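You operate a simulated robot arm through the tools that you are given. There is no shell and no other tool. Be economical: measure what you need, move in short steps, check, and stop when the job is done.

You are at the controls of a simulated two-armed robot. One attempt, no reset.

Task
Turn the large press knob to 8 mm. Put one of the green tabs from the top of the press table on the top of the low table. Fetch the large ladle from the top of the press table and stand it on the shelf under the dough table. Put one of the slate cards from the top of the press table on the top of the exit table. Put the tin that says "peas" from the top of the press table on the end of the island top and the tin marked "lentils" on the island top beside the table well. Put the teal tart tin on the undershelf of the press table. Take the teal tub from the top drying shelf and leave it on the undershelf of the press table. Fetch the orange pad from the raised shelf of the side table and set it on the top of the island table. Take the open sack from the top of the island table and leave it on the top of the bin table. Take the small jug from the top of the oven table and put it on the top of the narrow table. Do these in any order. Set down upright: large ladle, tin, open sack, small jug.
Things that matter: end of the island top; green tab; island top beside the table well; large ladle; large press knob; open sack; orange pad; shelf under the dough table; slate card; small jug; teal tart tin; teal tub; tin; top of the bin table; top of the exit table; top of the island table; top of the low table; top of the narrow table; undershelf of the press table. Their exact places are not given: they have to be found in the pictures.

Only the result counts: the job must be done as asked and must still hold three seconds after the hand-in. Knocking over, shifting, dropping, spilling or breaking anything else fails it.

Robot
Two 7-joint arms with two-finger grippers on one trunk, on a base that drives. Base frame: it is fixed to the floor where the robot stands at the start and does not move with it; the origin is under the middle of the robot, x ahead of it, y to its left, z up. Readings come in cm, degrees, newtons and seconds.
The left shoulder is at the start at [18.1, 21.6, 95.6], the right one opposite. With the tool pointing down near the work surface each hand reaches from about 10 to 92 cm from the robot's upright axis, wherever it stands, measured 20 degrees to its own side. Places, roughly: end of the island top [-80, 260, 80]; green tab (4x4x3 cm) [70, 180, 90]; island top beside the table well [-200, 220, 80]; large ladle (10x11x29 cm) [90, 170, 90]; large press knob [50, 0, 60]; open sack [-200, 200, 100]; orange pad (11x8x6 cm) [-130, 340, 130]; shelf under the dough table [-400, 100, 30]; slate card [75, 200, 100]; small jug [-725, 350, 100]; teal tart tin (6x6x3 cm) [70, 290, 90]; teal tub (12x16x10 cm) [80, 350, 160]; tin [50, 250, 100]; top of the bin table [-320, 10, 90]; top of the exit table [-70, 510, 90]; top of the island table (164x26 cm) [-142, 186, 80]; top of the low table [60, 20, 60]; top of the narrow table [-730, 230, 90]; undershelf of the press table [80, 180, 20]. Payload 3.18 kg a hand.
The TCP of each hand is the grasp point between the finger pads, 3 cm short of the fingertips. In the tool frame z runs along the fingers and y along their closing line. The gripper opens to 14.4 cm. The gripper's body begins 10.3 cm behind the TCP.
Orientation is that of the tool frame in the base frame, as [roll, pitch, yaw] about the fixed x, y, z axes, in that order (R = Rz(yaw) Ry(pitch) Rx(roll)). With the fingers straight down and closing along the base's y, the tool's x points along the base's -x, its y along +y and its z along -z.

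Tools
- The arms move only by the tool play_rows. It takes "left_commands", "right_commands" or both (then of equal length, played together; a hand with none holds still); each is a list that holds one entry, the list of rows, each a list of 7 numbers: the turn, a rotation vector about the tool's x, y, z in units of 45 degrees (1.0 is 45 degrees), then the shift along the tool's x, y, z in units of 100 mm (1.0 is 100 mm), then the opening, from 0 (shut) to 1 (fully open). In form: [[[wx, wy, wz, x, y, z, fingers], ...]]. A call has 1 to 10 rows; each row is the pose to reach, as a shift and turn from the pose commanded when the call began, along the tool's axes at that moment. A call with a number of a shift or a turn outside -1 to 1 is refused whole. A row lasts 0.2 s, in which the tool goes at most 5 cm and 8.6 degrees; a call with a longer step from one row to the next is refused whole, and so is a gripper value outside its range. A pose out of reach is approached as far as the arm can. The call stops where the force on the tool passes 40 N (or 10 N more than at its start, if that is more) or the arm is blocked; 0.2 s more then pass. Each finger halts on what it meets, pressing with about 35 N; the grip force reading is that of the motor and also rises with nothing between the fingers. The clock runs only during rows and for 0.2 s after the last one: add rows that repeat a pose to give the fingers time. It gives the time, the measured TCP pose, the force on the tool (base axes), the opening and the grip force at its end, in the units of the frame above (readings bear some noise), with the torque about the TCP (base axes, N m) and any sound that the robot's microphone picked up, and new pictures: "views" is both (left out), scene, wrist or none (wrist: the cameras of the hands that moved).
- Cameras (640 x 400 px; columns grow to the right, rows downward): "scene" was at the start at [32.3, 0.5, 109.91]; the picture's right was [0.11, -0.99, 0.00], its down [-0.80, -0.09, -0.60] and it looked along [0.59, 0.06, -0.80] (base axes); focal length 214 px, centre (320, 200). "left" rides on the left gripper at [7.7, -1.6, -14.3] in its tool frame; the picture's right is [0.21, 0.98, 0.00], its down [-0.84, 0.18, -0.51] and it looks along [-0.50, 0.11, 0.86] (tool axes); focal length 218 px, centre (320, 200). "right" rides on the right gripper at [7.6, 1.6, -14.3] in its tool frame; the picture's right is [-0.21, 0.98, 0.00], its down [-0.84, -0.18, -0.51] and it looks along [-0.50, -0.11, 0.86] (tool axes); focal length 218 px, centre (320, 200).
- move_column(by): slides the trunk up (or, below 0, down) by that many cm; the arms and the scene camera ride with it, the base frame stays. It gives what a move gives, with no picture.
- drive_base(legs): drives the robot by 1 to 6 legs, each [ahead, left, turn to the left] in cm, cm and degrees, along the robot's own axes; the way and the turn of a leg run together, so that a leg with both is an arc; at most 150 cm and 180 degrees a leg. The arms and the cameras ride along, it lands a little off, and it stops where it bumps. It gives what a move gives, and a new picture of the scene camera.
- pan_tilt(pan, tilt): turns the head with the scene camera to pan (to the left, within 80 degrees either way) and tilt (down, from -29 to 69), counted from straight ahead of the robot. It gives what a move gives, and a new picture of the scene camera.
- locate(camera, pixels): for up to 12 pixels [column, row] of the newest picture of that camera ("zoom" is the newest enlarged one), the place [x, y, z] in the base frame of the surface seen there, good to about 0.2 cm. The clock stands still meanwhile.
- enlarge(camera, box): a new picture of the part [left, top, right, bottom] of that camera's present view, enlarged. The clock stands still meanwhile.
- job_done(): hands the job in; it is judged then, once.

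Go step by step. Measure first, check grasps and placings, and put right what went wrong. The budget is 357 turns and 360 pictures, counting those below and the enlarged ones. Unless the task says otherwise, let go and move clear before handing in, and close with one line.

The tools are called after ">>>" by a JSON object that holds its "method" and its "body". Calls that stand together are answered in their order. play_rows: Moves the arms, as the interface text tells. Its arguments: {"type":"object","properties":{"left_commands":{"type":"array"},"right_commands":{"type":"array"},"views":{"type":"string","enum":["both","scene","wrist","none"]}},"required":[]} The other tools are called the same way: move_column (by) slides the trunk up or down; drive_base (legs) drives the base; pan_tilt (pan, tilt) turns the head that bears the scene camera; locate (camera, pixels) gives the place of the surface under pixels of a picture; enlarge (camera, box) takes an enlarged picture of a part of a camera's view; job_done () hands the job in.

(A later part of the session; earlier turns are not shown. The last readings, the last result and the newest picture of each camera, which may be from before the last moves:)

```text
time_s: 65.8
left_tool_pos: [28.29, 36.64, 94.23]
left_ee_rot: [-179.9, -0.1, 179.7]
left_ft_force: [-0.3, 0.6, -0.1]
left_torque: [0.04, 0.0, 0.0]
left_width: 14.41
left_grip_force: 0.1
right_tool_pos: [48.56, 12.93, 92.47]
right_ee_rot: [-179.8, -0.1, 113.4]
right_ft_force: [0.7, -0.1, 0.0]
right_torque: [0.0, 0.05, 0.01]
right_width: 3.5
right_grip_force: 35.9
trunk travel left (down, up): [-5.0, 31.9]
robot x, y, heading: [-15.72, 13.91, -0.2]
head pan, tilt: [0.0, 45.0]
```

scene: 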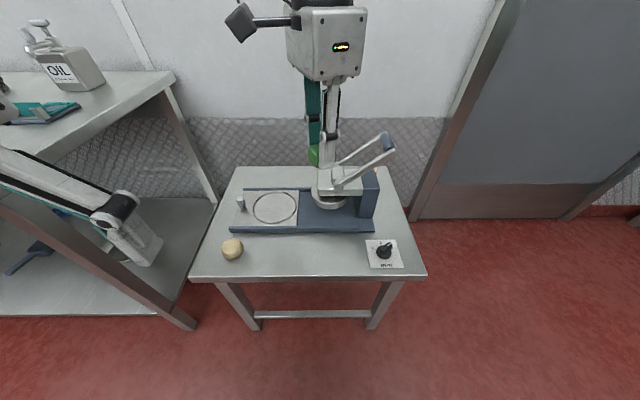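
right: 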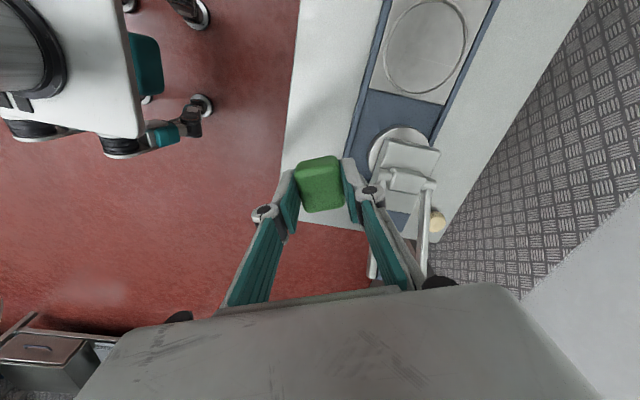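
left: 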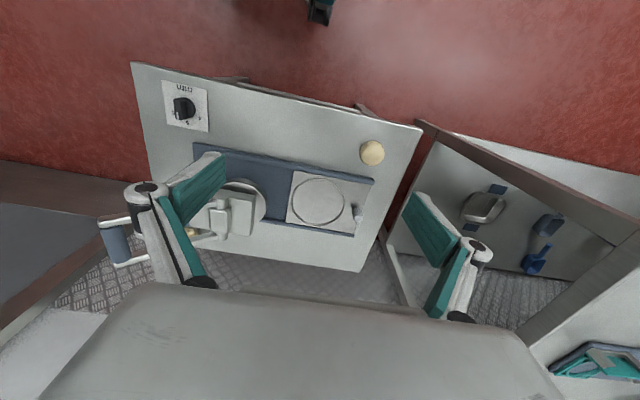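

Descend to the table: two drops of 10 and then about 9 cm.

>>> {"method": "play_rows", "body": {"right_commands": [[[0, 0, 0, 0.04, -0.09, 0.3, 0], [0, 0, 0, 0.04, -0.09, 0.7, 0], [0, 0, 0, 0.04, -0.09, 1, 0]]], "views": "none"}}

>>> {"method": "play_rows", "body": {"right_commands": [[[0, 0, 0, 0, 0, 0.4, 0], [0, 0, 0, 0, 0, 0.7, 0], [0, 0, 0, 0, 0, 0.95, 0]]], "views": "both"}}

```text
time_s: 66.6
left_tool_pos: [28.19, 36.69, 94.11]
left_ee_rot: [-179.8, -0.1, 179.7]
left_ft_force: [0.8, -0.4, -0.1]
left_torque: [0.0, -0.01, 0.01]
left_width: 14.42
left_grip_force: 0.1
right_tool_pos: [47.47, 12.98, 82.77]
right_ee_rot: [-179.9, -0.2, 113.4]
right_ft_force: [0.8, -0.5, 0.1]
right_torque: [-0.03, 0.02, 0.0]
right_width: 3.51
right_grip_force: 34.9
trunk travel left (down, up): [-5.0, 31.9]
robot x, y, heading: [-15.46, 13.61, -0.2]
head pan, tilt: [0.0, 45.0]
```

```text
time_s: 67.4
left_tool_pos: [28.29, 36.53, 94.07]
left_ee_rot: [-179.9, -0.2, 179.7]
left_ft_force: [0.0, -0.5, -0.1]
left_torque: [0.03, 0.0, -0.01]
left_width: 14.39
left_grip_force: 0.0
right_tool_pos: [47.48, 13.13, 73.1]
right_ee_rot: [-180.0, -0.1, 113.5]
right_ft_force: [-0.7, 0.0, -0.7]
right_torque: [0.0, 0.0, 0.0]
right_width: 3.5
right_grip_force: 34.9
trunk travel left (down, up): [-5.0, 31.9]
robot x, y, heading: [-15.33, 13.48, -0.3]
head pan, tilt: [0.0, 45.0]
```

scene: 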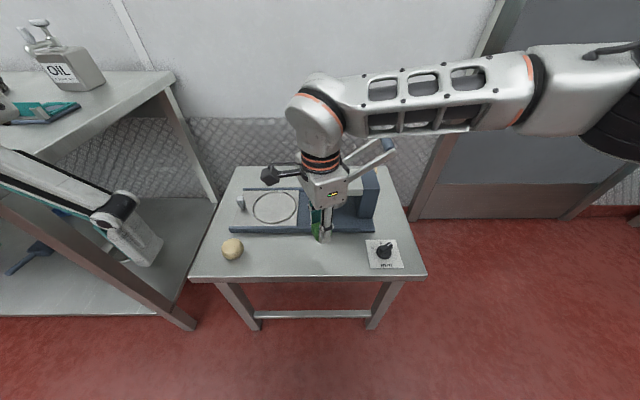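
right: 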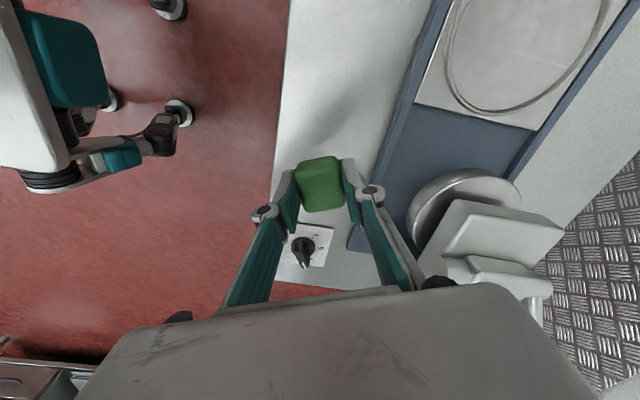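

Lower the remaining ~9.6 cm, release and check.

>>> {"method": "play_rows", "body": {"right_commands": [[[0, 0, 0, 0, -0.03, 0.3, 0], [0, 0, 0, 0, -0.03, 0.6, 0], [0, 0, 0, 0, -0.03, 0.85, 0], [0, 0, 0, 0, -0.03, 0.93, 0], [0, 0, 0, 0, -0.03, 0.97, 0]]], "views": "wrist"}}

```text
time_s: 68.6
left_tool_pos: [28.19, 36.6, 94.16]
left_ee_rot: [-179.9, -0.1, 179.7]
left_ft_force: [-0.1, 0.1, -0.2]
left_torque: [-0.02, 0.0, -0.03]
left_width: 14.39
left_grip_force: 0.0
right_tool_pos: [47.07, 12.84, 63.56]
right_ee_rot: [-179.9, -0.1, 113.5]
right_ft_force: [0.4, 0.3, -0.1]
right_torque: [-0.03, 0.0, 0.01]
right_width: 3.48
right_grip_force: 35.4
trunk travel left (down, up): [-5.0, 31.9]
robot x, y, heading: [-15.78, 13.64, -0.5]
head pan, tilt: [0.0, 45.0]
```

right: 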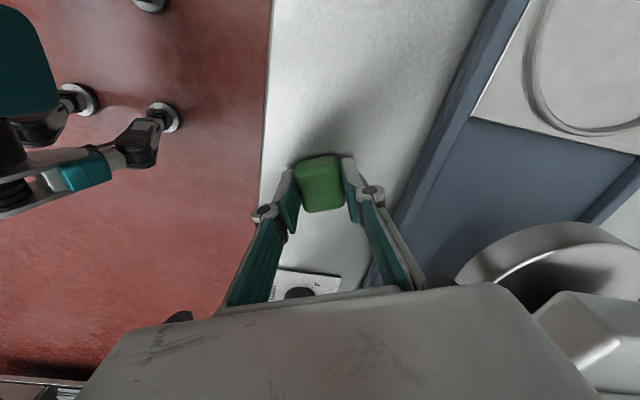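

Release, then lift.

>>> {"method": "play_rows", "body": {"right_commands": [[[0, 0, 0, 0, 0, 0.02, 0], [0, 0, 0, 0, 0, 0.02, 0.37], [0, 0, 0, 0, 0, 0.02, 0.37], [0, 0, 0, 0, 0, -0.2, 0.37], [0, 0, 0, 0, 0, -0.5, 0.37], [0, 0, 0, 0, 0, -1, 0.37]]], "views": "wrist"}}

>>> {"method": "play_rows", "body": {"right_commands": [[[0, 0, 0, 0, 0, -0.3, 0.37], [0, 0, 0, 0, 0, -0.6, 0.37], [0, 0, 0, 0, 0, -1, 0.37]]], "views": "none"}}

>>> {"method": "play_rows", "body": {"right_commands": [[[0, 0, 0, 0, 0, -0.3, 0.37], [0, 0, 0, 0, 0, -0.6, 0.37], [0, 0, 0, 0, 0, -1, 0.37]]], "views": "none"}}

```text
time_s: 70.0
left_tool_pos: [28.27, 36.6, 94.31]
left_ee_rot: [-179.9, 0.1, 179.8]
left_ft_force: [0.2, 0.7, 0.3]
left_torque: [0.0, -0.02, 0.03]
left_width: 14.37
left_grip_force: 0.1
right_tool_pos: [47.06, 12.86, 73.7]
right_ee_rot: [-180.0, 0.0, 113.5]
right_ft_force: [-0.2, -0.1, 0.2]
right_torque: [0.02, -0.01, 0.02]
right_width: 5.34
right_grip_force: 0.0
trunk travel left (down, up): [-5.0, 31.9]
robot x, y, heading: [-15.6, 14.01, -0.4]
head pan, tilt: [0.0, 45.0]
```

right: 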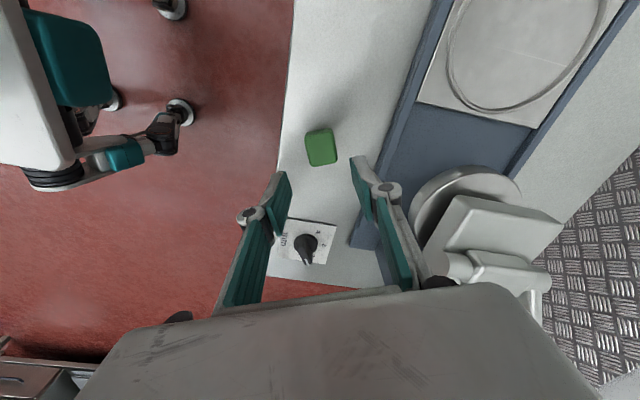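

```text
time_s: 70.8
left_tool_pos: [28.21, 36.65, 94.26]
left_ee_rot: [-179.9, 0.0, 179.7]
left_ft_force: [-0.1, -0.2, -0.1]
left_torque: [0.02, -0.03, 0.0]
left_width: 14.39
left_grip_force: 0.0
right_tool_pos: [47.03, 13.03, 83.55]
right_ee_rot: [-179.9, -0.2, 113.5]
right_ft_force: [-0.8, -0.3, 0.3]
right_torque: [0.01, -0.02, -0.02]
right_width: 5.32
right_grip_force: 0.0
trunk travel left (down, up): [-5.0, 31.9]
robot x, y, heading: [-15.22, 13.36, -0.4]
head pan, tilt: [0.0, 45.0]
```

```text
time_s: 71.6
left_tool_pos: [28.15, 36.73, 94.32]
left_ee_rot: [-179.9, 0.1, 179.7]
left_ft_force: [0.4, 0.1, 0.9]
left_torque: [-0.01, -0.02, -0.01]
left_width: 14.39
left_grip_force: 0.0
right_tool_pos: [47.2, 12.98, 93.43]
right_ee_rot: [180.0, -0.1, 113.5]
right_ft_force: [-0.5, -0.6, -0.1]
right_torque: [0.04, -0.01, -0.02]
right_width: 5.31
right_grip_force: 0.1
trunk travel left (down, up): [-5.0, 31.9]
robot x, y, heading: [-15.06, 13.73, -0.5]
head pan, tilt: [0.0, 45.0]
```

The tab stands on the low table at (320,147) in the wrist view. Raise, back off 10, and go to the middle of the press table to survey.

>>> {"method": "play_rows", "body": {"right_commands": [[[0, 0, 0, 0, -0.2, -0.3, 0.5], [0, 0, 0, 0, -0.4, -0.6, 0.5], [0, 0, 0, 0, -0.6, -0.9, 0.5]]], "views": "none"}}

>>> {"method": "drive_base", "body": {"legs": [[-10, 0, 0], [0, 150, 0]]}}

>>> {"method": "pan_tilt", "body": {"pan": -10, "tilt": 30}}

```text
time_s: 72.4
left_tool_pos: [28.16, 36.67, 94.22]
left_ee_rot: [-180.0, -0.1, 179.7]
left_ft_force: [0.2, 0.0, -0.5]
left_torque: [-0.01, -0.07, 0.02]
left_width: 14.39
left_grip_force: 0.0
right_tool_pos: [41.57, 10.36, 102.57]
right_ee_rot: [179.9, -0.1, 113.5]
right_ft_force: [-0.3, -0.4, -0.9]
right_torque: [-0.02, -0.06, 0.04]
right_width: 7.2
right_grip_force: 0.0
trunk travel left (down, up): [-5.0, 31.9]
robot x, y, heading: [-15.71, 13.39, -0.4]
head pan, tilt: [0.0, 45.0]
```

```text
time_s: 86.2
left_tool_pos: [17.87, 184.88, 94.38]
left_ee_rot: [-179.9, -0.1, -179.5]
left_ft_force: [0.4, -0.5, 0.8]
left_torque: [-0.03, 0.0, 0.01]
left_width: 14.36
left_grip_force: 0.1
right_tool_pos: [31.76, 158.95, 102.17]
right_ee_rot: [-179.9, -0.1, 114.3]
right_ft_force: [0.0, -0.4, 0.0]
right_torque: [0.0, -0.01, 0.0]
right_width: 7.19
right_grip_force: 0.1
trunk travel left (down, up): [-5.0, 31.9]
robot x, y, heading: [-25.12, 161.03, 0.1]
head pan, tilt: [0.0, 45.0]
```

scene: 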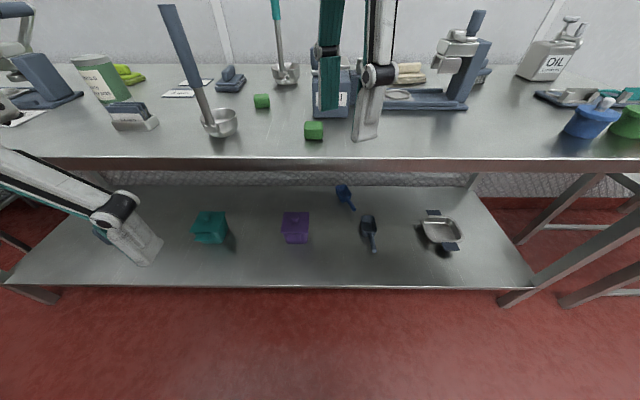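

```text
time_s: 87.0
left_tool_pos: [18.09, 184.89, 94.23]
left_ee_rot: [-179.9, -0.1, -179.4]
left_ft_force: [-0.2, 0.0, -0.7]
left_torque: [-0.02, 0.0, 0.03]
left_width: 14.39
left_grip_force: 0.0
right_tool_pos: [31.87, 158.77, 102.34]
right_ee_rot: [-179.8, 0.0, 114.4]
right_ft_force: [-0.7, 0.7, 0.1]
right_torque: [-0.02, 0.0, 0.03]
right_width: 7.19
right_grip_force: 0.1
trunk travel left (down, up): [-5.0, 31.9]
robot x, y, heading: [-25.18, 161.41, 0.5]
head pan, tilt: [-10.0, 30.0]
```

scene: 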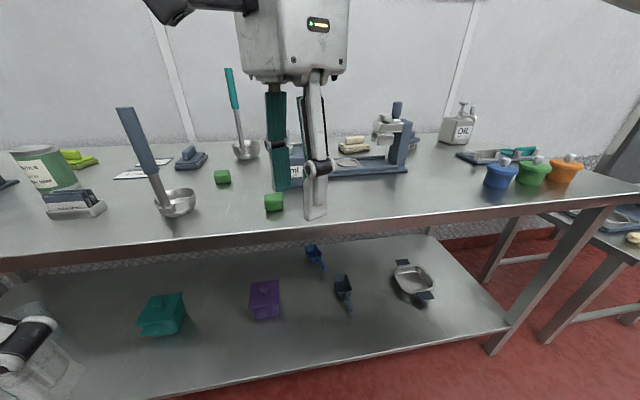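

There are two ladles: slate-handled (150,170) and teal-handled (235,115). Measure both, and enlarge.

>>> {"method": "locate", "body": {"camera": "scene", "pixels": [[124, 110], [150, 170], [160, 200], [194, 198], [178, 215], [229, 70], [238, 115], [235, 152], [257, 150], [246, 160], [222, 172], [75, 205]]}}

>>> {"method": "enlarge", "body": {"camera": "scene", "box": [0, 60, 280, 240]}}

```text
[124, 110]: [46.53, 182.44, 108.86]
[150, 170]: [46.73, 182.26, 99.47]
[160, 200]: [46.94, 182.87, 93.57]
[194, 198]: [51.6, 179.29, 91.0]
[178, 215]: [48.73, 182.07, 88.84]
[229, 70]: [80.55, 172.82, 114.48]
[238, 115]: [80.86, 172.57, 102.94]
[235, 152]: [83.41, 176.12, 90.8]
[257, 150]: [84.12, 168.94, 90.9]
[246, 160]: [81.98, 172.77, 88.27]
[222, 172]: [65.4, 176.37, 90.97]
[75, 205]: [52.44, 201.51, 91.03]
```

```text
2.22 times, centred on (140, 150) of scene
```

zoom: 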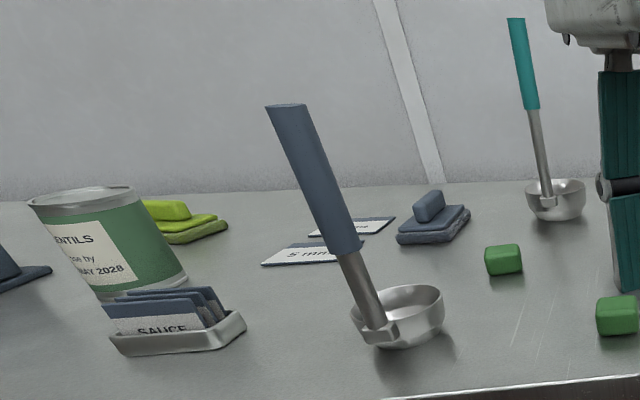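

The teal ladle is the taller (z up to ≥114.5) and sits at the hinted place. Measure the cards and tin.

>>> {"method": "locate", "body": {"camera": "zoom", "pixels": [[265, 262], [300, 242], [365, 238], [395, 220], [340, 258], [320, 235], [135, 305], [200, 320], [115, 345], [245, 325], [30, 205], [185, 280]]}}

>>> {"method": "locate", "body": {"camera": "scene", "pixels": [[227, 69], [230, 69], [229, 75]]}}

>>> {"method": "pan_tilt", "body": {"pan": 25, "tilt": 30}}

```text
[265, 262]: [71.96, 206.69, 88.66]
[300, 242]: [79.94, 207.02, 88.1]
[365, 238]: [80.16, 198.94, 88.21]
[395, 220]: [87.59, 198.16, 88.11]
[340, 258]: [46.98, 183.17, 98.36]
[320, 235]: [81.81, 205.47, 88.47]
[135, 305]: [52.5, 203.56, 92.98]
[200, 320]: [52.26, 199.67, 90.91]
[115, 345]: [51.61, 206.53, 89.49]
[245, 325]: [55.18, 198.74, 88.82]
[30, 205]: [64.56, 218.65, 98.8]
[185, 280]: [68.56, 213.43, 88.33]
```

```text
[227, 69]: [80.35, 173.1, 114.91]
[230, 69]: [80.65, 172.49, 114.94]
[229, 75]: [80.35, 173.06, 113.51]
```

```text
time_s: 88.0
left_tool_pos: [18.08, 185.03, 94.27]
left_ee_rot: [-179.9, -0.1, -179.3]
left_ft_force: [-0.3, -0.6, 0.7]
left_torque: [-0.04, 0.03, 0.01]
left_width: 14.41
left_grip_force: 0.2
right_tool_pos: [31.84, 158.94, 102.3]
right_ee_rot: [-179.9, -0.1, 114.3]
right_ft_force: [-0.6, -0.2, 0.0]
right_torque: [0.02, -0.04, -0.03]
right_width: 7.22
right_grip_force: 0.1
trunk travel left (down, up): [-5.0, 31.9]
robot x, y, heading: [-25.55, 161.45, 0.3]
head pan, tilt: [25.0, 30.0]
```

scene: 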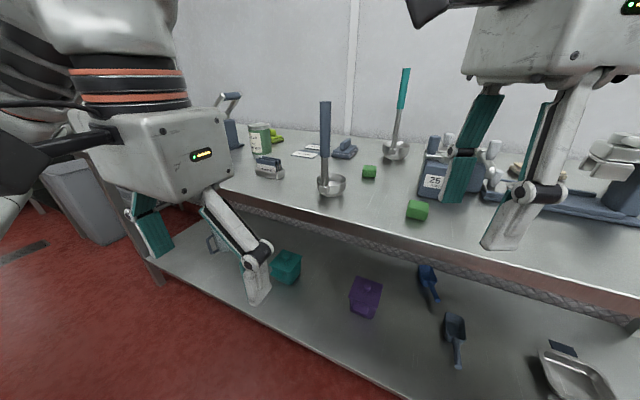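

Drive on to y≈205 for a close look at cards and tins.

>>> {"method": "drive_base", "body": {"legs": [[0, 50, 0]]}}

>>> {"method": "pan_tilt", "body": {"pan": 0, "tilt": 35}}

>>> {"method": "enlarge", "body": {"camera": "scene", "box": [100, 80, 420, 280]}}

```text
time_s: 93.0
left_tool_pos: [17.65, 235.92, 94.22]
left_ee_rot: [-179.9, -0.1, -179.4]
left_ft_force: [1.4, -0.3, -0.5]
left_torque: [-0.01, 0.01, -0.03]
left_width: 14.39
left_grip_force: 0.1
right_tool_pos: [31.32, 209.77, 102.3]
right_ee_rot: [-180.0, -0.1, 114.2]
right_ft_force: [0.2, -0.1, 0.3]
right_torque: [0.01, -0.01, 0.02]
right_width: 7.19
right_grip_force: 0.0
trunk travel left (down, up): [-5.0, 31.9]
robot x, y, heading: [-25.9, 212.17, 0.6]
head pan, tilt: [25.0, 30.0]
```

scene: 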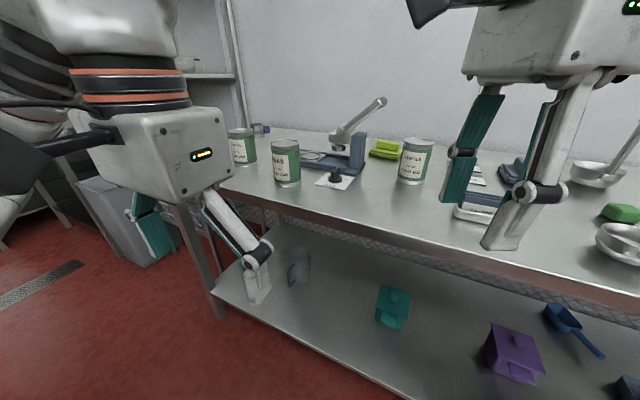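

```text
time_s: 93.9
left_tool_pos: [17.62, 235.94, 94.17]
left_ee_rot: [-179.9, 0.0, -179.3]
left_ft_force: [0.6, 0.7, 0.2]
left_torque: [-0.01, -0.01, 0.03]
left_width: 14.38
left_grip_force: 0.1
right_tool_pos: [31.48, 209.97, 102.33]
right_ee_rot: [-179.8, -0.1, 114.4]
right_ft_force: [-0.6, 0.1, 0.2]
right_torque: [-0.02, -0.01, -0.02]
right_width: 7.22
right_grip_force: 0.2
trunk travel left (down, up): [-5.0, 31.9]
robot x, y, heading: [-25.98, 212.53, 0.2]
head pan, tilt: [0.0, 35.0]
```

scene: 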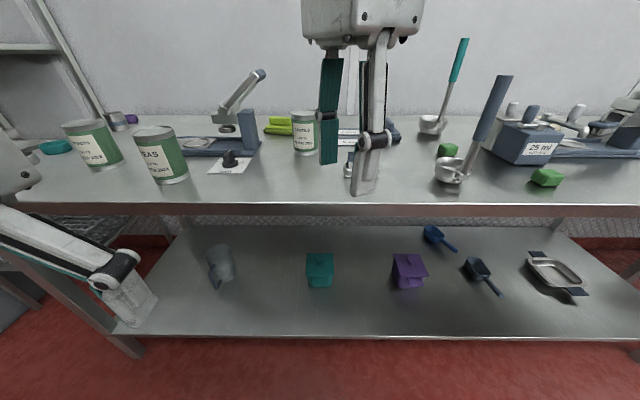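

```text
2.00 times, centred on (260, 180) of scene
```

zoom: 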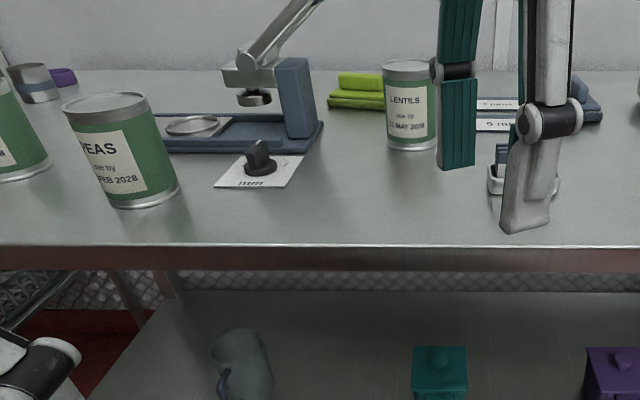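

Tins: one reads PEAS (160,155), one LENTILS (305,133); check the left one at (93,145).

>>> {"method": "enlarge", "body": {"camera": "scene", "box": [40, 90, 200, 200]}}

>>> {"method": "locate", "body": {"camera": "scene", "pixels": [[82, 126], [95, 168], [153, 131], [165, 180], [138, 138], [170, 130], [304, 113], [305, 155], [58, 147], [233, 160], [220, 260], [320, 270]]}}

```text
3.64 times, centred on (120, 145) of scene
```

zoom: 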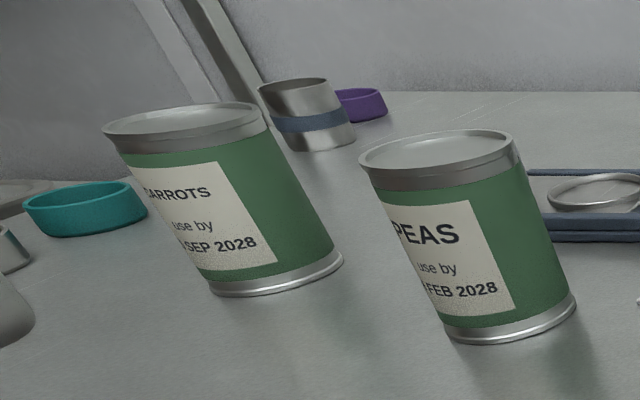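

```text
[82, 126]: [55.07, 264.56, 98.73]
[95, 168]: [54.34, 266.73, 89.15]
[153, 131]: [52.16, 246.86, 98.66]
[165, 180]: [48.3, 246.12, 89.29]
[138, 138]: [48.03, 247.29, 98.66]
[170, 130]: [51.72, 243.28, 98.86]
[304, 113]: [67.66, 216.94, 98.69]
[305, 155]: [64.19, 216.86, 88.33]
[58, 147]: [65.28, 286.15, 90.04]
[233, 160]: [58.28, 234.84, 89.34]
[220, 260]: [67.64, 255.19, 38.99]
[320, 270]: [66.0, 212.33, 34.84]
```

Peas at (51.5,246.5), lentils at (67.8,217), tart tin near (66,287). Close in on the table so each hand can take one tin; first raise the hands.

>>> {"method": "play_rows", "body": {"left_commands": [[[0, 0, 0, 0, 0, -0.4, 0.8], [0, 0, 0, 0, 0, -0.8, 0.8], [0, 0, 0, 0, 0, -1, 0.8]]], "right_commands": [[[0, 0, 0, 0, 0, -0.1, 0.8], [0, 0, 0, 0, 0, -0.2, 0.8], [0, 0, 0, 0, 0, -0.3, 0.8]]], "views": "none"}}

>>> {"method": "drive_base", "body": {"legs": [[15, 10, 0]]}}

>>> {"method": "play_rows", "body": {"left_commands": [[[0, 0, 0, -0.01, 0, 0, 0.8]]], "right_commands": [[[0, 0, 0, 0, 0, -0.01, 0.8]]], "views": "wrist"}}

```text
time_s: 94.7
left_tool_pos: [17.67, 235.99, 104.33]
left_ee_rot: [-180.0, -0.1, -179.4]
left_ft_force: [0.2, -0.3, 0.7]
left_torque: [-0.01, 0.01, 0.0]
left_width: 11.51
left_grip_force: 0.1
right_tool_pos: [31.42, 209.9, 105.28]
right_ee_rot: [-180.0, -0.1, 114.3]
right_ft_force: [-0.2, 0.2, -0.3]
right_torque: [0.0, -0.02, 0.01]
right_width: 11.56
right_grip_force: 0.0
trunk travel left (down, up): [-5.0, 31.9]
robot x, y, heading: [-26.07, 212.7, 0.4]
head pan, tilt: [0.0, 35.0]
```

```text
time_s: 96.2
left_tool_pos: [32.7, 245.97, 104.28]
left_ee_rot: [-179.9, 0.0, -179.5]
left_ft_force: [0.0, 0.1, 0.2]
left_torque: [-0.02, -0.01, -0.06]
left_width: 11.52
left_grip_force: 0.1
right_tool_pos: [46.23, 219.78, 105.31]
right_ee_rot: [-179.9, -0.1, 114.3]
right_ft_force: [0.2, 0.6, -0.9]
right_torque: [0.01, 0.04, -0.01]
right_width: 11.49
right_grip_force: 0.0
trunk travel left (down, up): [-5.0, 31.9]
robot x, y, heading: [-10.61, 222.5, 0.3]
head pan, tilt: [0.0, 35.0]
```

scene: 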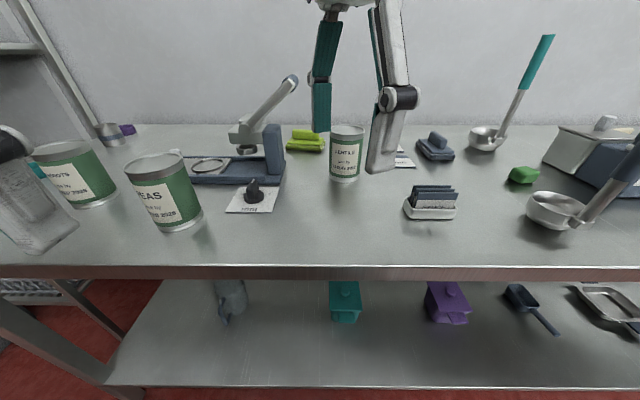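

```text
time_s: 96.6
left_tool_pos: [32.79, 245.85, 104.09]
left_ee_rot: [-179.9, 0.0, -179.5]
left_ft_force: [-0.1, 0.0, 0.0]
left_torque: [-0.01, 0.01, -0.02]
left_width: 11.53
left_grip_force: 0.1
right_tool_pos: [46.2, 219.8, 105.48]
right_ee_rot: [-180.0, -0.1, 114.3]
right_ft_force: [-0.4, 0.5, 0.2]
right_torque: [0.01, 0.02, -0.03]
right_width: 11.54
right_grip_force: 0.0
trunk travel left (down, up): [-5.0, 31.9]
robot x, y, heading: [-10.74, 222.45, 0.5]
head pan, tilt: [0.0, 35.0]
```

right: 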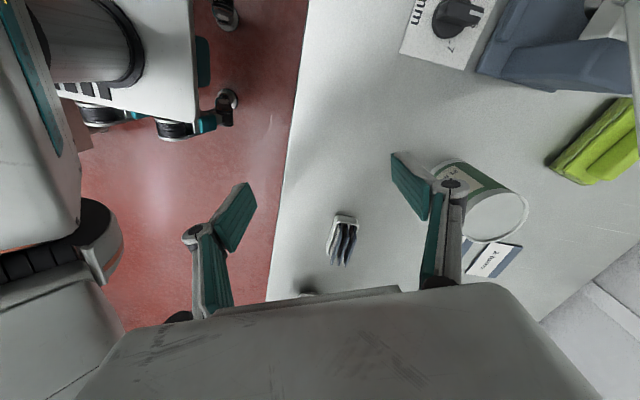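
left: 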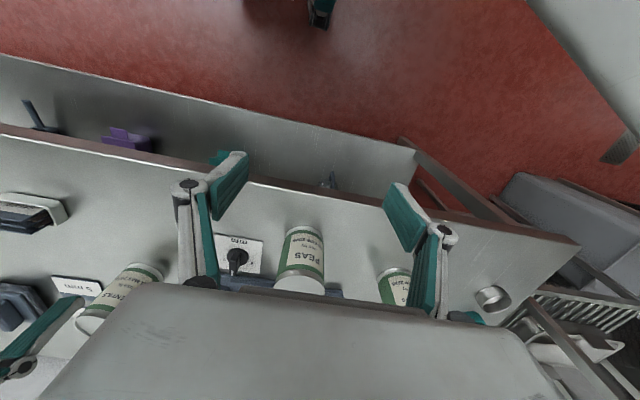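

Measure both tin rims from the wrist and scene views.

>>> {"method": "locate", "body": {"camera": "left", "pixels": [[276, 285], [324, 290], [300, 282]]}}

>>> {"method": "locate", "body": {"camera": "right", "pixels": [[468, 225], [527, 210], [500, 193], [495, 240], [497, 215]]}}

>>> {"method": "locate", "body": {"camera": "scene", "pixels": [[125, 168], [186, 160], [155, 153], [158, 175], [331, 130], [364, 130], [347, 126], [346, 134]]}}

```text
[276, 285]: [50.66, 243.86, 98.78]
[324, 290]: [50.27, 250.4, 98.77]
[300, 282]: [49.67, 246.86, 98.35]
```

```text
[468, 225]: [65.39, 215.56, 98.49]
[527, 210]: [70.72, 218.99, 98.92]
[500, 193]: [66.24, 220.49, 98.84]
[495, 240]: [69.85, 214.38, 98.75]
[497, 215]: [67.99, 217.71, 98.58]
```

```text
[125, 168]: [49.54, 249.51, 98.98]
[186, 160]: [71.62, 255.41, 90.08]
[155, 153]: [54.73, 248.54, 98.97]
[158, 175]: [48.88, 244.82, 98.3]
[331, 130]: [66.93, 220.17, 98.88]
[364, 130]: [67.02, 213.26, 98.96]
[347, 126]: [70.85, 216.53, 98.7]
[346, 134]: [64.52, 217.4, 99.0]
```

Peas centre (51.8,246.8), lentils centre (67.8,217.2), rims z 98.8. Move both hands over them together.

>>> {"method": "play_rows", "body": {"left_commands": [[[0, 0, 0, -0.3, 0.03, 0, 0.8], [0, 0, 0, -0.6, 0.05, 0, 0.8], [0, 0, 0, -0.95, 0.05, 0, 0.8]]], "right_commands": [[[0, 0, 0, -0.2, 0.3, 0, 0.8], [0, 0, 0, -0.4, 0.6, 0, 0.8], [0, 0, 0, -0.57, 0.93, 0, 0.8]]], "views": "none"}}

>>> {"method": "play_rows", "body": {"left_commands": [[[0, 0, 0, -0.3, 0.03, 0, 0.8], [0, 0, 0, -0.6, 0.05, 0, 0.8], [0, 0, 0, -0.95, 0.05, 0, 0.8], [0, 0, 0, -0.95, 0.05, 0, 0.8]]], "right_commands": [[[0, 0, 0, -0.2, 0.3, 0, 0.8], [0, 0, 0, -0.4, 0.6, 0, 0.8], [0, 0, 0, -0.56, 0.93, 0, 0.8], [0, 0, 0, -0.56, 0.93, 0, 0.8]]], "views": "wrist"}}

```text
time_s: 97.4
left_tool_pos: [42.26, 246.55, 103.98]
left_ee_rot: [-180.0, -0.1, -179.6]
left_ft_force: [0.4, 0.4, 1.2]
left_torque: [0.02, 0.0, 0.01]
left_width: 11.5
left_grip_force: 0.1
right_tool_pos: [57.25, 218.33, 104.94]
right_ee_rot: [-179.9, -0.1, 114.3]
right_ft_force: [0.8, 0.6, -0.5]
right_torque: [0.02, 0.03, -0.02]
right_width: 11.5
right_grip_force: 0.1
trunk travel left (down, up): [-5.0, 31.9]
robot x, y, heading: [-11.08, 222.31, 0.6]
head pan, tilt: [0.0, 35.0]
```

```text
time_s: 98.6
left_tool_pos: [50.18, 245.15, 101.38]
left_ee_rot: [-179.8, 0.1, -179.4]
left_ft_force: [-0.4, -1.1, -0.2]
left_torque: [0.0, 0.04, 0.01]
left_width: 11.49
left_grip_force: 0.1
left hand out of reach, approached as far as the arm can: row 1, 2, 3, 4
right_tool_pos: [63.57, 215.25, 107.32]
right_ee_rot: [177.9, -3.3, 112.7]
right_ft_force: [-0.1, -0.9, 1.2]
right_torque: [0.04, 0.01, -0.01]
right_width: 11.55
right_grip_force: 0.2
right hand out of reach, approached as far as the arm can: row 2, 3, 4
trunk travel left (down, up): [-5.0, 31.9]
robot x, y, heading: [-11.1, 222.53, 0.3]
head pan, tilt: [0.0, 35.0]
stopped in row 4 (right hand): the arm was blocked; the commanded pose is now the measured one
```

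right: 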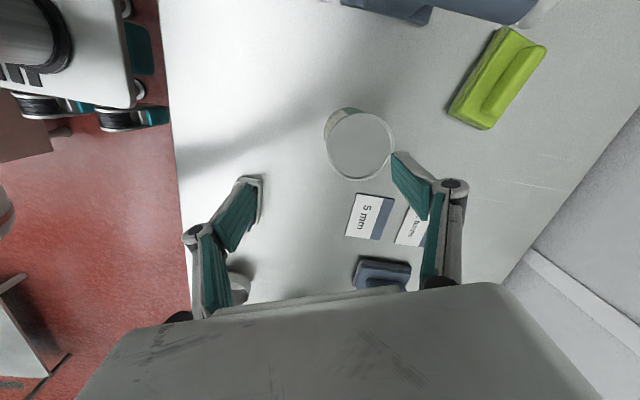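
left: 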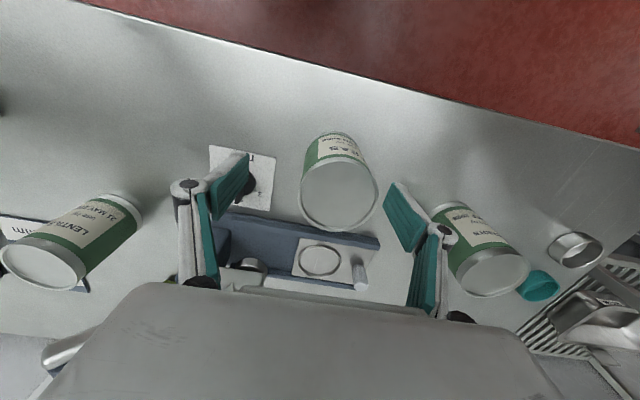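

Both hands hit their reach limit this high relative to the shoulders. Raise the trunk 15 cm to get more reach.

>>> {"method": "move_column", "body": {"by": 18}}

>>> {"method": "play_rows", "body": {"left_commands": [[[0, 0, 0, 0, 0.05, 0.3, 0.8], [0, 0, 0, 0, 0.1, 0.6, 0.8], [0, 0, 0, -0.1, 0.15, 0.9, 0.8], [0, 0, 0, -0.17, 0.17, 0.95, 0.8]]], "right_commands": [[[0, 0, 0, 0, 0.0, 0.3, 0.8], [0, 0, 0, 0, 0, 0.6, 0.8], [0, 0, 0, 0, 0, 0.9, 0.8], [0, 0, 0, 0, 0, 1, 0.8]]], "views": "none"}}

```text
time_s: 99.3
left_tool_pos: [49.07, 245.11, 106.04]
left_ee_rot: [-180.0, 1.9, -179.5]
left_ft_force: [-1.7, -0.9, 1.4]
left_torque: [-0.01, -0.16, 0.01]
left_width: 11.52
left_grip_force: 0.0
right_tool_pos: [60.07, 214.51, 118.26]
right_ee_rot: [170.0, -10.0, 115.7]
right_ft_force: [-1.3, 0.1, 0.6]
right_torque: [0.02, -0.08, -0.05]
right_width: 11.52
right_grip_force: 0.1
trunk travel left (down, up): [-7.8, 29.2]
robot x, y, heading: [-11.11, 222.17, 0.0]
head pan, tilt: [0.0, 35.0]
stopped: the arm was blocked; the commanded pose is now the measured one
```

```text
time_s: 100.3
left_tool_pos: [51.38, 246.7, 95.61]
left_ee_rot: [180.0, 1.2, -179.4]
left_ft_force: [-0.4, -0.6, 0.5]
left_torque: [0.0, 0.0, 0.0]
left_width: 11.53
left_grip_force: 0.0
right_tool_pos: [61.41, 217.2, 107.52]
right_ee_rot: [170.9, -9.7, 115.7]
right_ft_force: [-0.5, 0.7, -0.3]
right_torque: [-0.02, -0.03, 0.01]
right_width: 11.54
right_grip_force: 0.1
trunk travel left (down, up): [-7.8, 29.2]
robot x, y, heading: [-10.88, 222.44, 0.3]
head pan, tilt: [0.0, 35.0]
```

The left hand came down at (51.4,246.7,95.6); check views before closing.

>>> {"method": "play_rows", "body": {"left_commands": [[[0, 0, 0, 0, 0, 0, 0.8]]], "right_commands": [[[0, 0, 0, 0, 0, 0, 0.8]]], "views": "both"}}

```text
time_s: 100.7
left_tool_pos: [51.49, 246.87, 95.54]
left_ee_rot: [-179.9, 1.2, -179.4]
left_ft_force: [0.6, 0.3, 0.7]
left_torque: [0.0, -0.01, 0.01]
left_width: 11.52
left_grip_force: 0.1
right_tool_pos: [61.34, 217.17, 107.45]
right_ee_rot: [171.0, -9.6, 115.7]
right_ft_force: [0.3, -0.1, -0.8]
right_torque: [0.01, -0.01, 0.0]
right_width: 11.52
right_grip_force: 0.1
trunk travel left (down, up): [-7.8, 29.2]
robot x, y, heading: [-11.02, 222.18, 0.1]
head pan, tilt: [0.0, 35.0]
```

scene: 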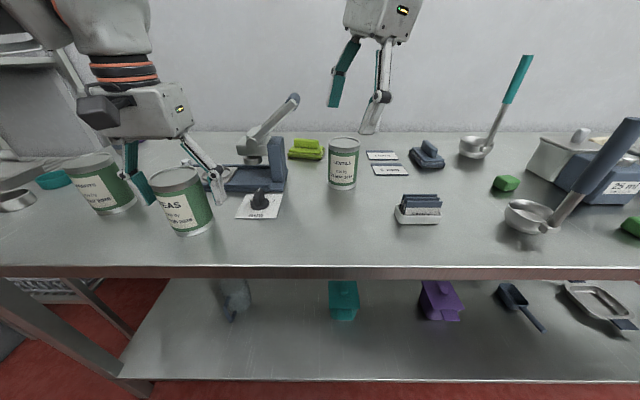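
right: 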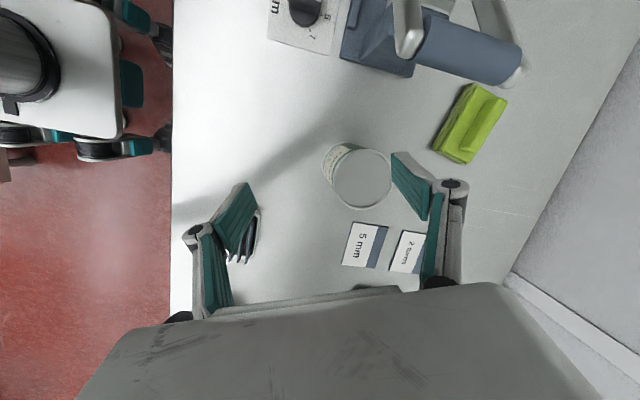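
left: 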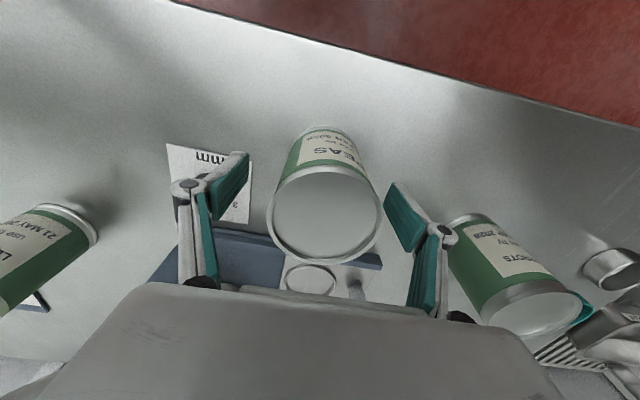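

Peas tin is centred between the left fingers. Close and lift slightly.

>>> {"method": "play_rows", "body": {"left_commands": [[[0, 0, 0, 0, 0, 0.1, 0.6], [0, 0, 0, 0, 0, 0.1, 0.3], [0, 0, 0, 0, 0, 0.1, 0.3], [0, 0, 0, 0, 0, 0.1, 0.3], [0, 0, 0, 0, 0, 0.08, 0.3], [0, 0, 0, 0, 0, 0, 0.3], [0, 0, 0, 0.0, 0, -0.1, 0.3]]], "views": "wrist"}}

```text
time_s: 102.3
left_tool_pos: [51.49, 246.78, 96.56]
left_ee_rot: [-179.9, 1.2, -179.5]
left_ft_force: [0.1, 0.5, -4.6]
left_torque: [0.03, 0.02, -0.01]
left_width: 7.19
left_grip_force: 35.3
right_tool_pos: [61.41, 217.32, 107.36]
right_ee_rot: [171.0, -9.7, 115.7]
right_ft_force: [0.6, -0.1, 0.1]
right_torque: [0.0, -0.04, -0.01]
right_width: 11.54
right_grip_force: 0.2
trunk travel left (down, up): [-7.8, 29.2]
robot x, y, heading: [-10.97, 221.94, 0.4]
head pan, tilt: [0.0, 35.0]
```

left: 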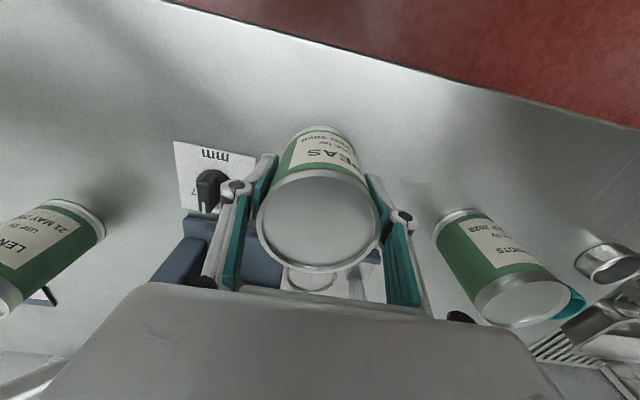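

Peas held (7.2 cm). Lift and retract the left; straighten and pull back the right a bit, so the trunk can rise.

>>> {"method": "play_rows", "body": {"left_commands": [[[0, 0, 0, 0, 0, -0.2, 0.3], [0, 0, 0, 0, 0, -0.5, 0.3], [0, 0, 0, 0.3, 0, -0.5, 0.3], [0, 0, 0, 0.6, 0, -0.5, 0.3], [0, 0, 0, 1, 0, -0.5, 0.3]]], "right_commands": [[[0.05, -0.05, 0, 0.1, -0.2, 0, 0.8], [0.1, -0.1, 0, 0.2, -0.4, 0, 0.8], [0.15, -0.16, 0, 0.3, -0.6, 0, 0.8], [0.2, -0.216, 0, 0.4, -0.8, 0, 0.8], [0.2, -0.216, 0, 0.4, -0.8, 0, 0.8]]], "views": "none"}}

>>> {"method": "move_column", "body": {"by": 15}}

```text
time_s: 103.5
left_tool_pos: [41.26, 246.53, 101.48]
left_ee_rot: [-179.9, 1.1, -179.4]
left_ft_force: [0.4, -0.3, -4.1]
left_torque: [-0.01, -0.03, 0.03]
left_width: 7.2
left_grip_force: 35.2
right_tool_pos: [52.47, 217.41, 106.82]
right_ee_rot: [-179.8, 0.0, 114.9]
right_ft_force: [0.4, 0.4, -0.3]
right_torque: [-0.03, -0.01, 0.0]
right_width: 11.54
right_grip_force: 0.0
trunk travel left (down, up): [-7.8, 29.2]
robot x, y, heading: [-10.45, 222.05, 0.1]
head pan, tilt: [0.0, 35.0]
```

```text
time_s: 105.2
left_tool_pos: [41.67, 246.89, 116.23]
left_ee_rot: [-179.9, 1.0, -179.4]
left_ft_force: [0.2, 0.7, -5.3]
left_torque: [-0.01, 0.01, -0.01]
left_width: 7.2
left_grip_force: 35.0
right_tool_pos: [52.75, 216.68, 122.48]
right_ee_rot: [179.4, -1.1, 114.4]
right_ft_force: [0.2, 0.1, -0.5]
right_torque: [-0.02, 0.03, 0.0]
right_width: 11.53
right_grip_force: 0.0
trunk travel left (down, up): [-22.8, 14.2]
robot x, y, heading: [-10.88, 222.38, 0.0]
head pan, tilt: [0.0, 35.0]
```

Now bring the right hand forward over the lentils tin.

>>> {"method": "play_rows", "body": {"right_commands": [[[0, 0, 0, -0.1, 0.2, 0.3, 0.8], [0, 0, 0, -0.2, 0.4, 0.6, 0.8], [0, 0, 0, -0.29, 0.7, 0.9, 0.8], [0.013, -0.02, 0, -0.29, 0.7, 0.9, 0.8]]], "views": "none"}}

>>> {"method": "play_rows", "body": {"right_commands": [[[0, 0, 0, -0.1, 0.2, 0.3, 0.8], [0, 0, 0, -0.2, 0.4, 0.6, 0.8], [0, 0, 0, -0.29, 0.69, 0.8, 0.8], [0, 0, 0, -0.29, 0.69, 0.8, 0.8]]], "views": "wrist"}}

```text
time_s: 106.4
left_tool_pos: [41.49, 246.71, 116.3]
left_ee_rot: [-179.9, 1.1, -179.3]
left_ft_force: [0.0, -0.9, -4.7]
left_torque: [0.01, 0.03, -0.07]
left_width: 7.18
left_grip_force: 34.4
right_tool_pos: [59.0, 211.04, 117.43]
right_ee_rot: [178.2, -3.9, 109.1]
right_ft_force: [1.1, 0.5, 0.3]
right_torque: [0.01, -0.01, -0.03]
right_width: 11.52
right_grip_force: 0.1
right hand out of reach, approached as far as the arm can: row 3, 4
trunk travel left (down, up): [-22.8, 14.2]
robot x, y, heading: [-11.29, 222.54, 0.3]
head pan, tilt: [0.0, 35.0]
stopped in row 4 (right hand): the arm was blocked; the commanded pose is now the measured one
```

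```text
time_s: 107.6
left_tool_pos: [41.5, 246.72, 116.26]
left_ee_rot: [180.0, 1.1, -179.4]
left_ft_force: [0.5, 0.3, -4.8]
left_torque: [0.03, -0.02, 0.01]
left_width: 7.16
left_grip_force: 35.5
right_tool_pos: [61.26, 211.22, 111.71]
right_ee_rot: [178.4, -4.5, 107.1]
right_ft_force: [0.0, -0.9, -0.2]
right_torque: [0.01, 0.02, 0.02]
right_width: 11.53
right_grip_force: 0.1
right hand out of reach, approached as far as the arm can: row 1, 2, 3, 4
trunk travel left (down, up): [-22.8, 14.2]
robot x, y, heading: [-10.79, 222.08, 0.2]
head pan, tilt: [0.0, 35.0]
stopped in row 4 (right hand): the arm was blocked; the commanded pose is now the measured one
```

right: 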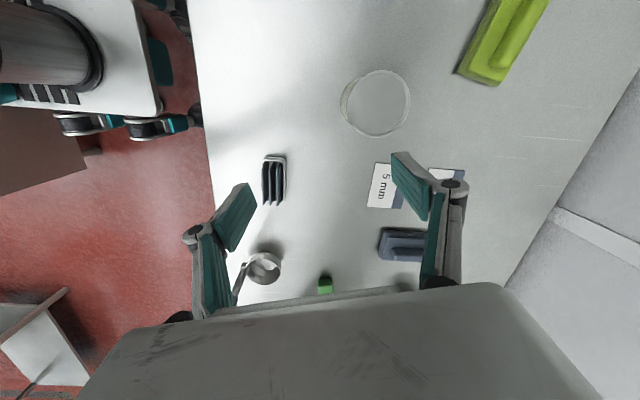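

The blocked arm is probably a wrist limit at this yaw. Rotate the right hand back toward yaw 180 while pulling back a little.

>>> {"method": "play_rows", "body": {"right_commands": [[[0, 0, -0.15, 0.1, -0.2, -0.1, 0.8], [0, 0, -0.3, 0.1, -0.4, -0.1, 0.8], [0.03, -0.08, -0.45, 0.2, -0.6, -0.1, 0.8], [0.03, -0.08, -0.6, 0.2, -0.7, -0.1, 0.8], [0.03, -0.08, -0.78, 0.2, -0.7, -0.1, 0.8], [0.03, -0.08, -0.95, 0.2, -0.7, -0.1, 0.8]]], "views": "none"}}

```text
time_s: 109.0
left_tool_pos: [41.56, 246.97, 116.31]
left_ee_rot: [-179.8, 1.2, -179.4]
left_ft_force: [0.4, 0.2, -5.2]
left_torque: [-0.05, 0.05, 0.02]
left_width: 7.17
left_grip_force: 34.9
right_tool_pos: [53.8, 211.73, 112.83]
right_ee_rot: [178.3, 0.8, 150.2]
right_ft_force: [1.0, 0.7, -0.7]
right_torque: [-0.1, 0.01, 0.02]
right_width: 11.51
right_grip_force: 0.0
right hand out of reach, approached as far as the arm can: row 1, 2
trunk travel left (down, up): [-22.8, 14.2]
robot x, y, heading: [-11.18, 221.91, 0.5]
head pan, tilt: [0.0, 35.0]
```

>>> {"method": "play_rows", "body": {"right_commands": [[[0, 0, -0.15, -0.2, 0.2, 0.1, 0.8], [0, 0, -0.3, -0.4, 0.45, 0.3, 0.8], [0, 0, -0.45, -0.65, 0.7, 0.5, 0.8], [0.04, 0.02, -0.55, -0.94, 1, 0.7, 0.8], [0.04, 0.02, -0.55, -0.94, 1, 0.7, 0.8]]], "views": "wrist"}}

```text
time_s: 110.2
left_tool_pos: [41.58, 246.66, 116.33]
left_ee_rot: [-180.0, 1.0, -179.4]
left_ft_force: [0.8, -0.5, -4.5]
left_torque: [0.03, 0.04, 0.01]
left_width: 7.2
left_grip_force: 34.9
right_tool_pos: [60.14, 213.59, 104.51]
right_ee_rot: [179.4, 1.2, 172.8]
right_ft_force: [0.0, -0.3, -1.1]
right_torque: [-0.02, 0.06, -0.02]
right_width: 11.51
right_grip_force: 0.0
right hand out of reach, approached as far as the arm can: row 3, 4, 5
trunk travel left (down, up): [-22.8, 14.2]
robot x, y, heading: [-11.11, 222.26, 0.3]
head pan, tilt: [0.0, 35.0]
```

right: 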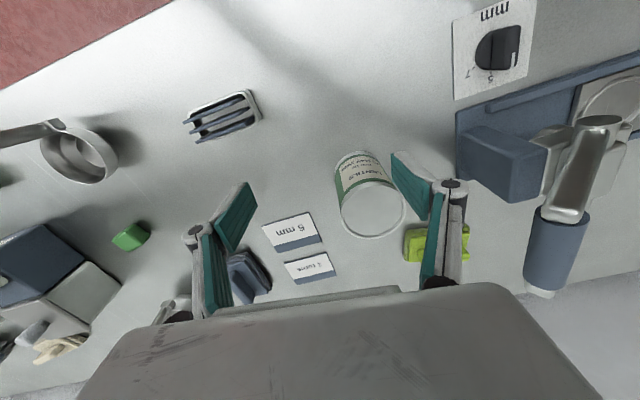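

Still out of reach; the robot should stand further left and closer. Pull the right hand back up, then drive.

>>> {"method": "play_rows", "body": {"right_commands": [[[0, 0, 0, 0.2, 0, -0.3, 0.8], [0, 0, 0, 0.5, 0, -0.6, 0.8], [0, 0, 0, 1, 0, -0.6, 0.8]]], "views": "none"}}

>>> {"method": "play_rows", "body": {"right_commands": [[[0, 0, 0, 0.3, 0, 0, 0.8], [0, 0, 0, 0.6, 0, 0, 0.8], [0, 0, 0, 1, 0, 0, 0.8]]], "views": "none"}}

>>> {"method": "drive_base", "body": {"legs": [[0, 20, 0], [8, 0, 0]]}}

```text
time_s: 111.0
left_tool_pos: [41.35, 246.59, 116.42]
left_ee_rot: [-179.9, 1.2, -179.5]
left_ft_force: [-1.5, -0.2, -4.0]
left_torque: [0.0, -0.02, -0.01]
left_width: 7.19
left_grip_force: 35.0
right_tool_pos: [49.55, 214.03, 110.69]
right_ee_rot: [-179.8, 0.3, 174.7]
right_ft_force: [-0.8, 0.5, -0.2]
right_torque: [0.01, -0.07, 0.04]
right_width: 11.5
right_grip_force: 0.1
right hand out of reach, approached as far as the arm can: row 1
trunk travel left (down, up): [-22.8, 14.2]
robot x, y, heading: [-10.74, 222.45, 0.4]
head pan, tilt: [0.0, 35.0]
```

```text
time_s: 111.8
left_tool_pos: [41.37, 246.69, 116.4]
left_ee_rot: [-179.9, 1.3, -179.5]
left_ft_force: [-0.5, 0.3, -3.5]
left_torque: [0.01, 0.01, -0.01]
left_width: 7.17
left_grip_force: 35.0
right_tool_pos: [40.09, 215.21, 110.67]
right_ee_rot: [-179.9, 0.3, 174.7]
right_ft_force: [-0.6, 0.1, -0.5]
right_torque: [-0.01, -0.01, 0.02]
right_width: 11.52
right_grip_force: 0.0
trunk travel left (down, up): [-22.8, 14.2]
robot x, y, heading: [-10.79, 222.21, 0.4]
head pan, tilt: [0.0, 35.0]
```

```text
time_s: 114.9
left_tool_pos: [49.39, 266.94, 116.33]
left_ee_rot: [-179.9, 1.1, -179.3]
left_ft_force: [1.1, -0.3, -4.4]
left_torque: [-0.01, 0.01, 0.0]
left_width: 7.2
left_grip_force: 35.5
right_tool_pos: [48.09, 235.4, 110.43]
right_ee_rot: [-179.8, 0.2, 174.9]
right_ft_force: [0.2, -0.6, 0.2]
right_torque: [-0.03, 0.01, 0.03]
right_width: 11.52
right_grip_force: 0.1
trunk travel left (down, up): [-22.8, 14.2]
robot x, y, heading: [-3.03, 242.2, 0.3]
head pan, tilt: [0.0, 35.0]
```

scene: 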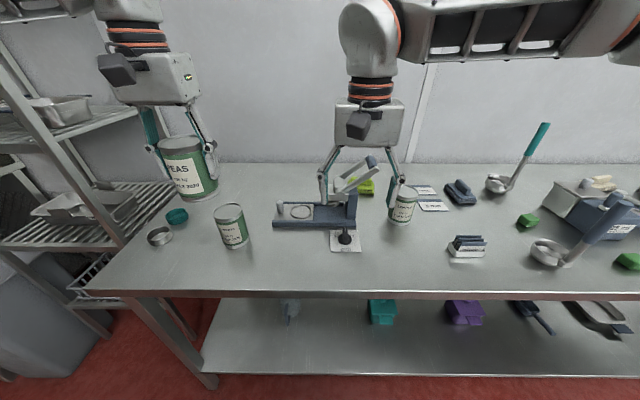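

Now within better reach: move the right hand right and forward to the lentils tin.

>>> {"method": "play_rows", "body": {"right_commands": [[[0, 0, 0, 0, -0.4, 0, 0.8], [0, 0, 0, -0.1, -0.7, 0, 0.8], [0, 0, 0, -0.5, -0.9, 0, 0.8]]], "views": "none"}}

>>> {"method": "play_rows", "body": {"right_commands": [[[0, 0, 0, -0.2, -0.3, 0, 0.8], [0, 0, 0, -0.5, -0.6, 0, 0.8], [0, 0, 0, -0.9, -0.74, 0, 0.8]]], "views": "none"}}

>>> {"method": "play_rows", "body": {"right_commands": [[[0, 0, 0, -0.3, 0, 0, 0.8], [0, 0, 0, -0.72, 0, 0.2, 0.8], [0, 0, 0, -0.72, 0, 0.4, 0.8]]], "views": "wrist"}}

```text
time_s: 115.7
left_tool_pos: [49.5, 266.87, 116.38]
left_ee_rot: [-180.0, 1.0, -179.3]
left_ft_force: [1.1, 0.1, -3.8]
left_torque: [0.01, 0.04, 0.01]
left_width: 7.18
left_grip_force: 34.6
right_tool_pos: [52.44, 225.84, 110.62]
right_ee_rot: [-179.8, 0.1, 174.9]
right_ft_force: [1.6, -0.6, -0.2]
right_torque: [0.01, 0.03, 0.01]
right_width: 11.55
right_grip_force: 0.0
trunk travel left (down, up): [-22.8, 14.2]
robot x, y, heading: [-3.21, 242.2, 0.5]
head pan, tilt: [0.0, 35.0]
```

```text
time_s: 116.5
left_tool_pos: [49.52, 266.89, 116.22]
left_ee_rot: [-179.9, 1.1, -179.3]
left_ft_force: [0.4, -0.1, -4.3]
left_torque: [0.01, 0.05, 0.0]
left_width: 7.19
left_grip_force: 34.9
right_tool_pos: [59.93, 218.26, 110.38]
right_ee_rot: [-179.8, 0.1, 175.0]
right_ft_force: [0.8, -0.4, -0.2]
right_torque: [-0.01, 0.01, 0.01]
right_width: 11.5
right_grip_force: 0.1
right hand out of reach, approached as far as the arm can: row 3
trunk travel left (down, up): [-22.8, 14.2]
robot x, y, heading: [-2.76, 242.17, 0.5]
head pan, tilt: [0.0, 35.0]
```

```text
time_s: 117.3
left_tool_pos: [49.15, 267.0, 116.49]
left_ee_rot: [-179.8, 1.2, -179.2]
left_ft_force: [0.0, -0.1, -4.4]
left_torque: [-0.05, -0.04, -0.04]
left_width: 7.18
left_grip_force: 34.8
right_tool_pos: [62.96, 217.07, 106.6]
right_ee_rot: [-179.9, 0.6, 174.5]
right_ft_force: [-0.3, 0.9, 0.3]
right_torque: [-0.03, -0.05, 0.0]
right_width: 11.54
right_grip_force: 0.1
right hand out of reach, approached as far as the arm can: row 1, 2, 3
trunk travel left (down, up): [-22.8, 14.2]
robot x, y, heading: [-3.29, 242.1, 0.5]
head pan, tilt: [0.0, 35.0]
```

right: 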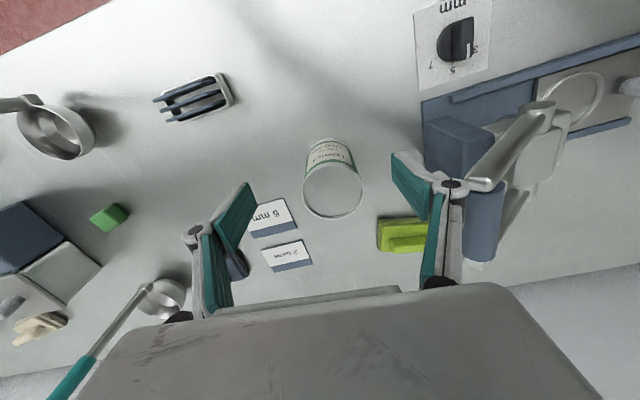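

Check the press lever's distance from the right finger, then creep forward.

>>> {"method": "locate", "body": {"camera": "right", "pixels": [[510, 150], [485, 170], [485, 230], [475, 200], [400, 235], [331, 195]]}}

```text
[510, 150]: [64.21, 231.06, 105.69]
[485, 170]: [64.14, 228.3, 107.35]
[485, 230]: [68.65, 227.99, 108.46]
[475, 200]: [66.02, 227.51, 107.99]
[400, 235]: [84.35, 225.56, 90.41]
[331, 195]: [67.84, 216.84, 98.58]
```

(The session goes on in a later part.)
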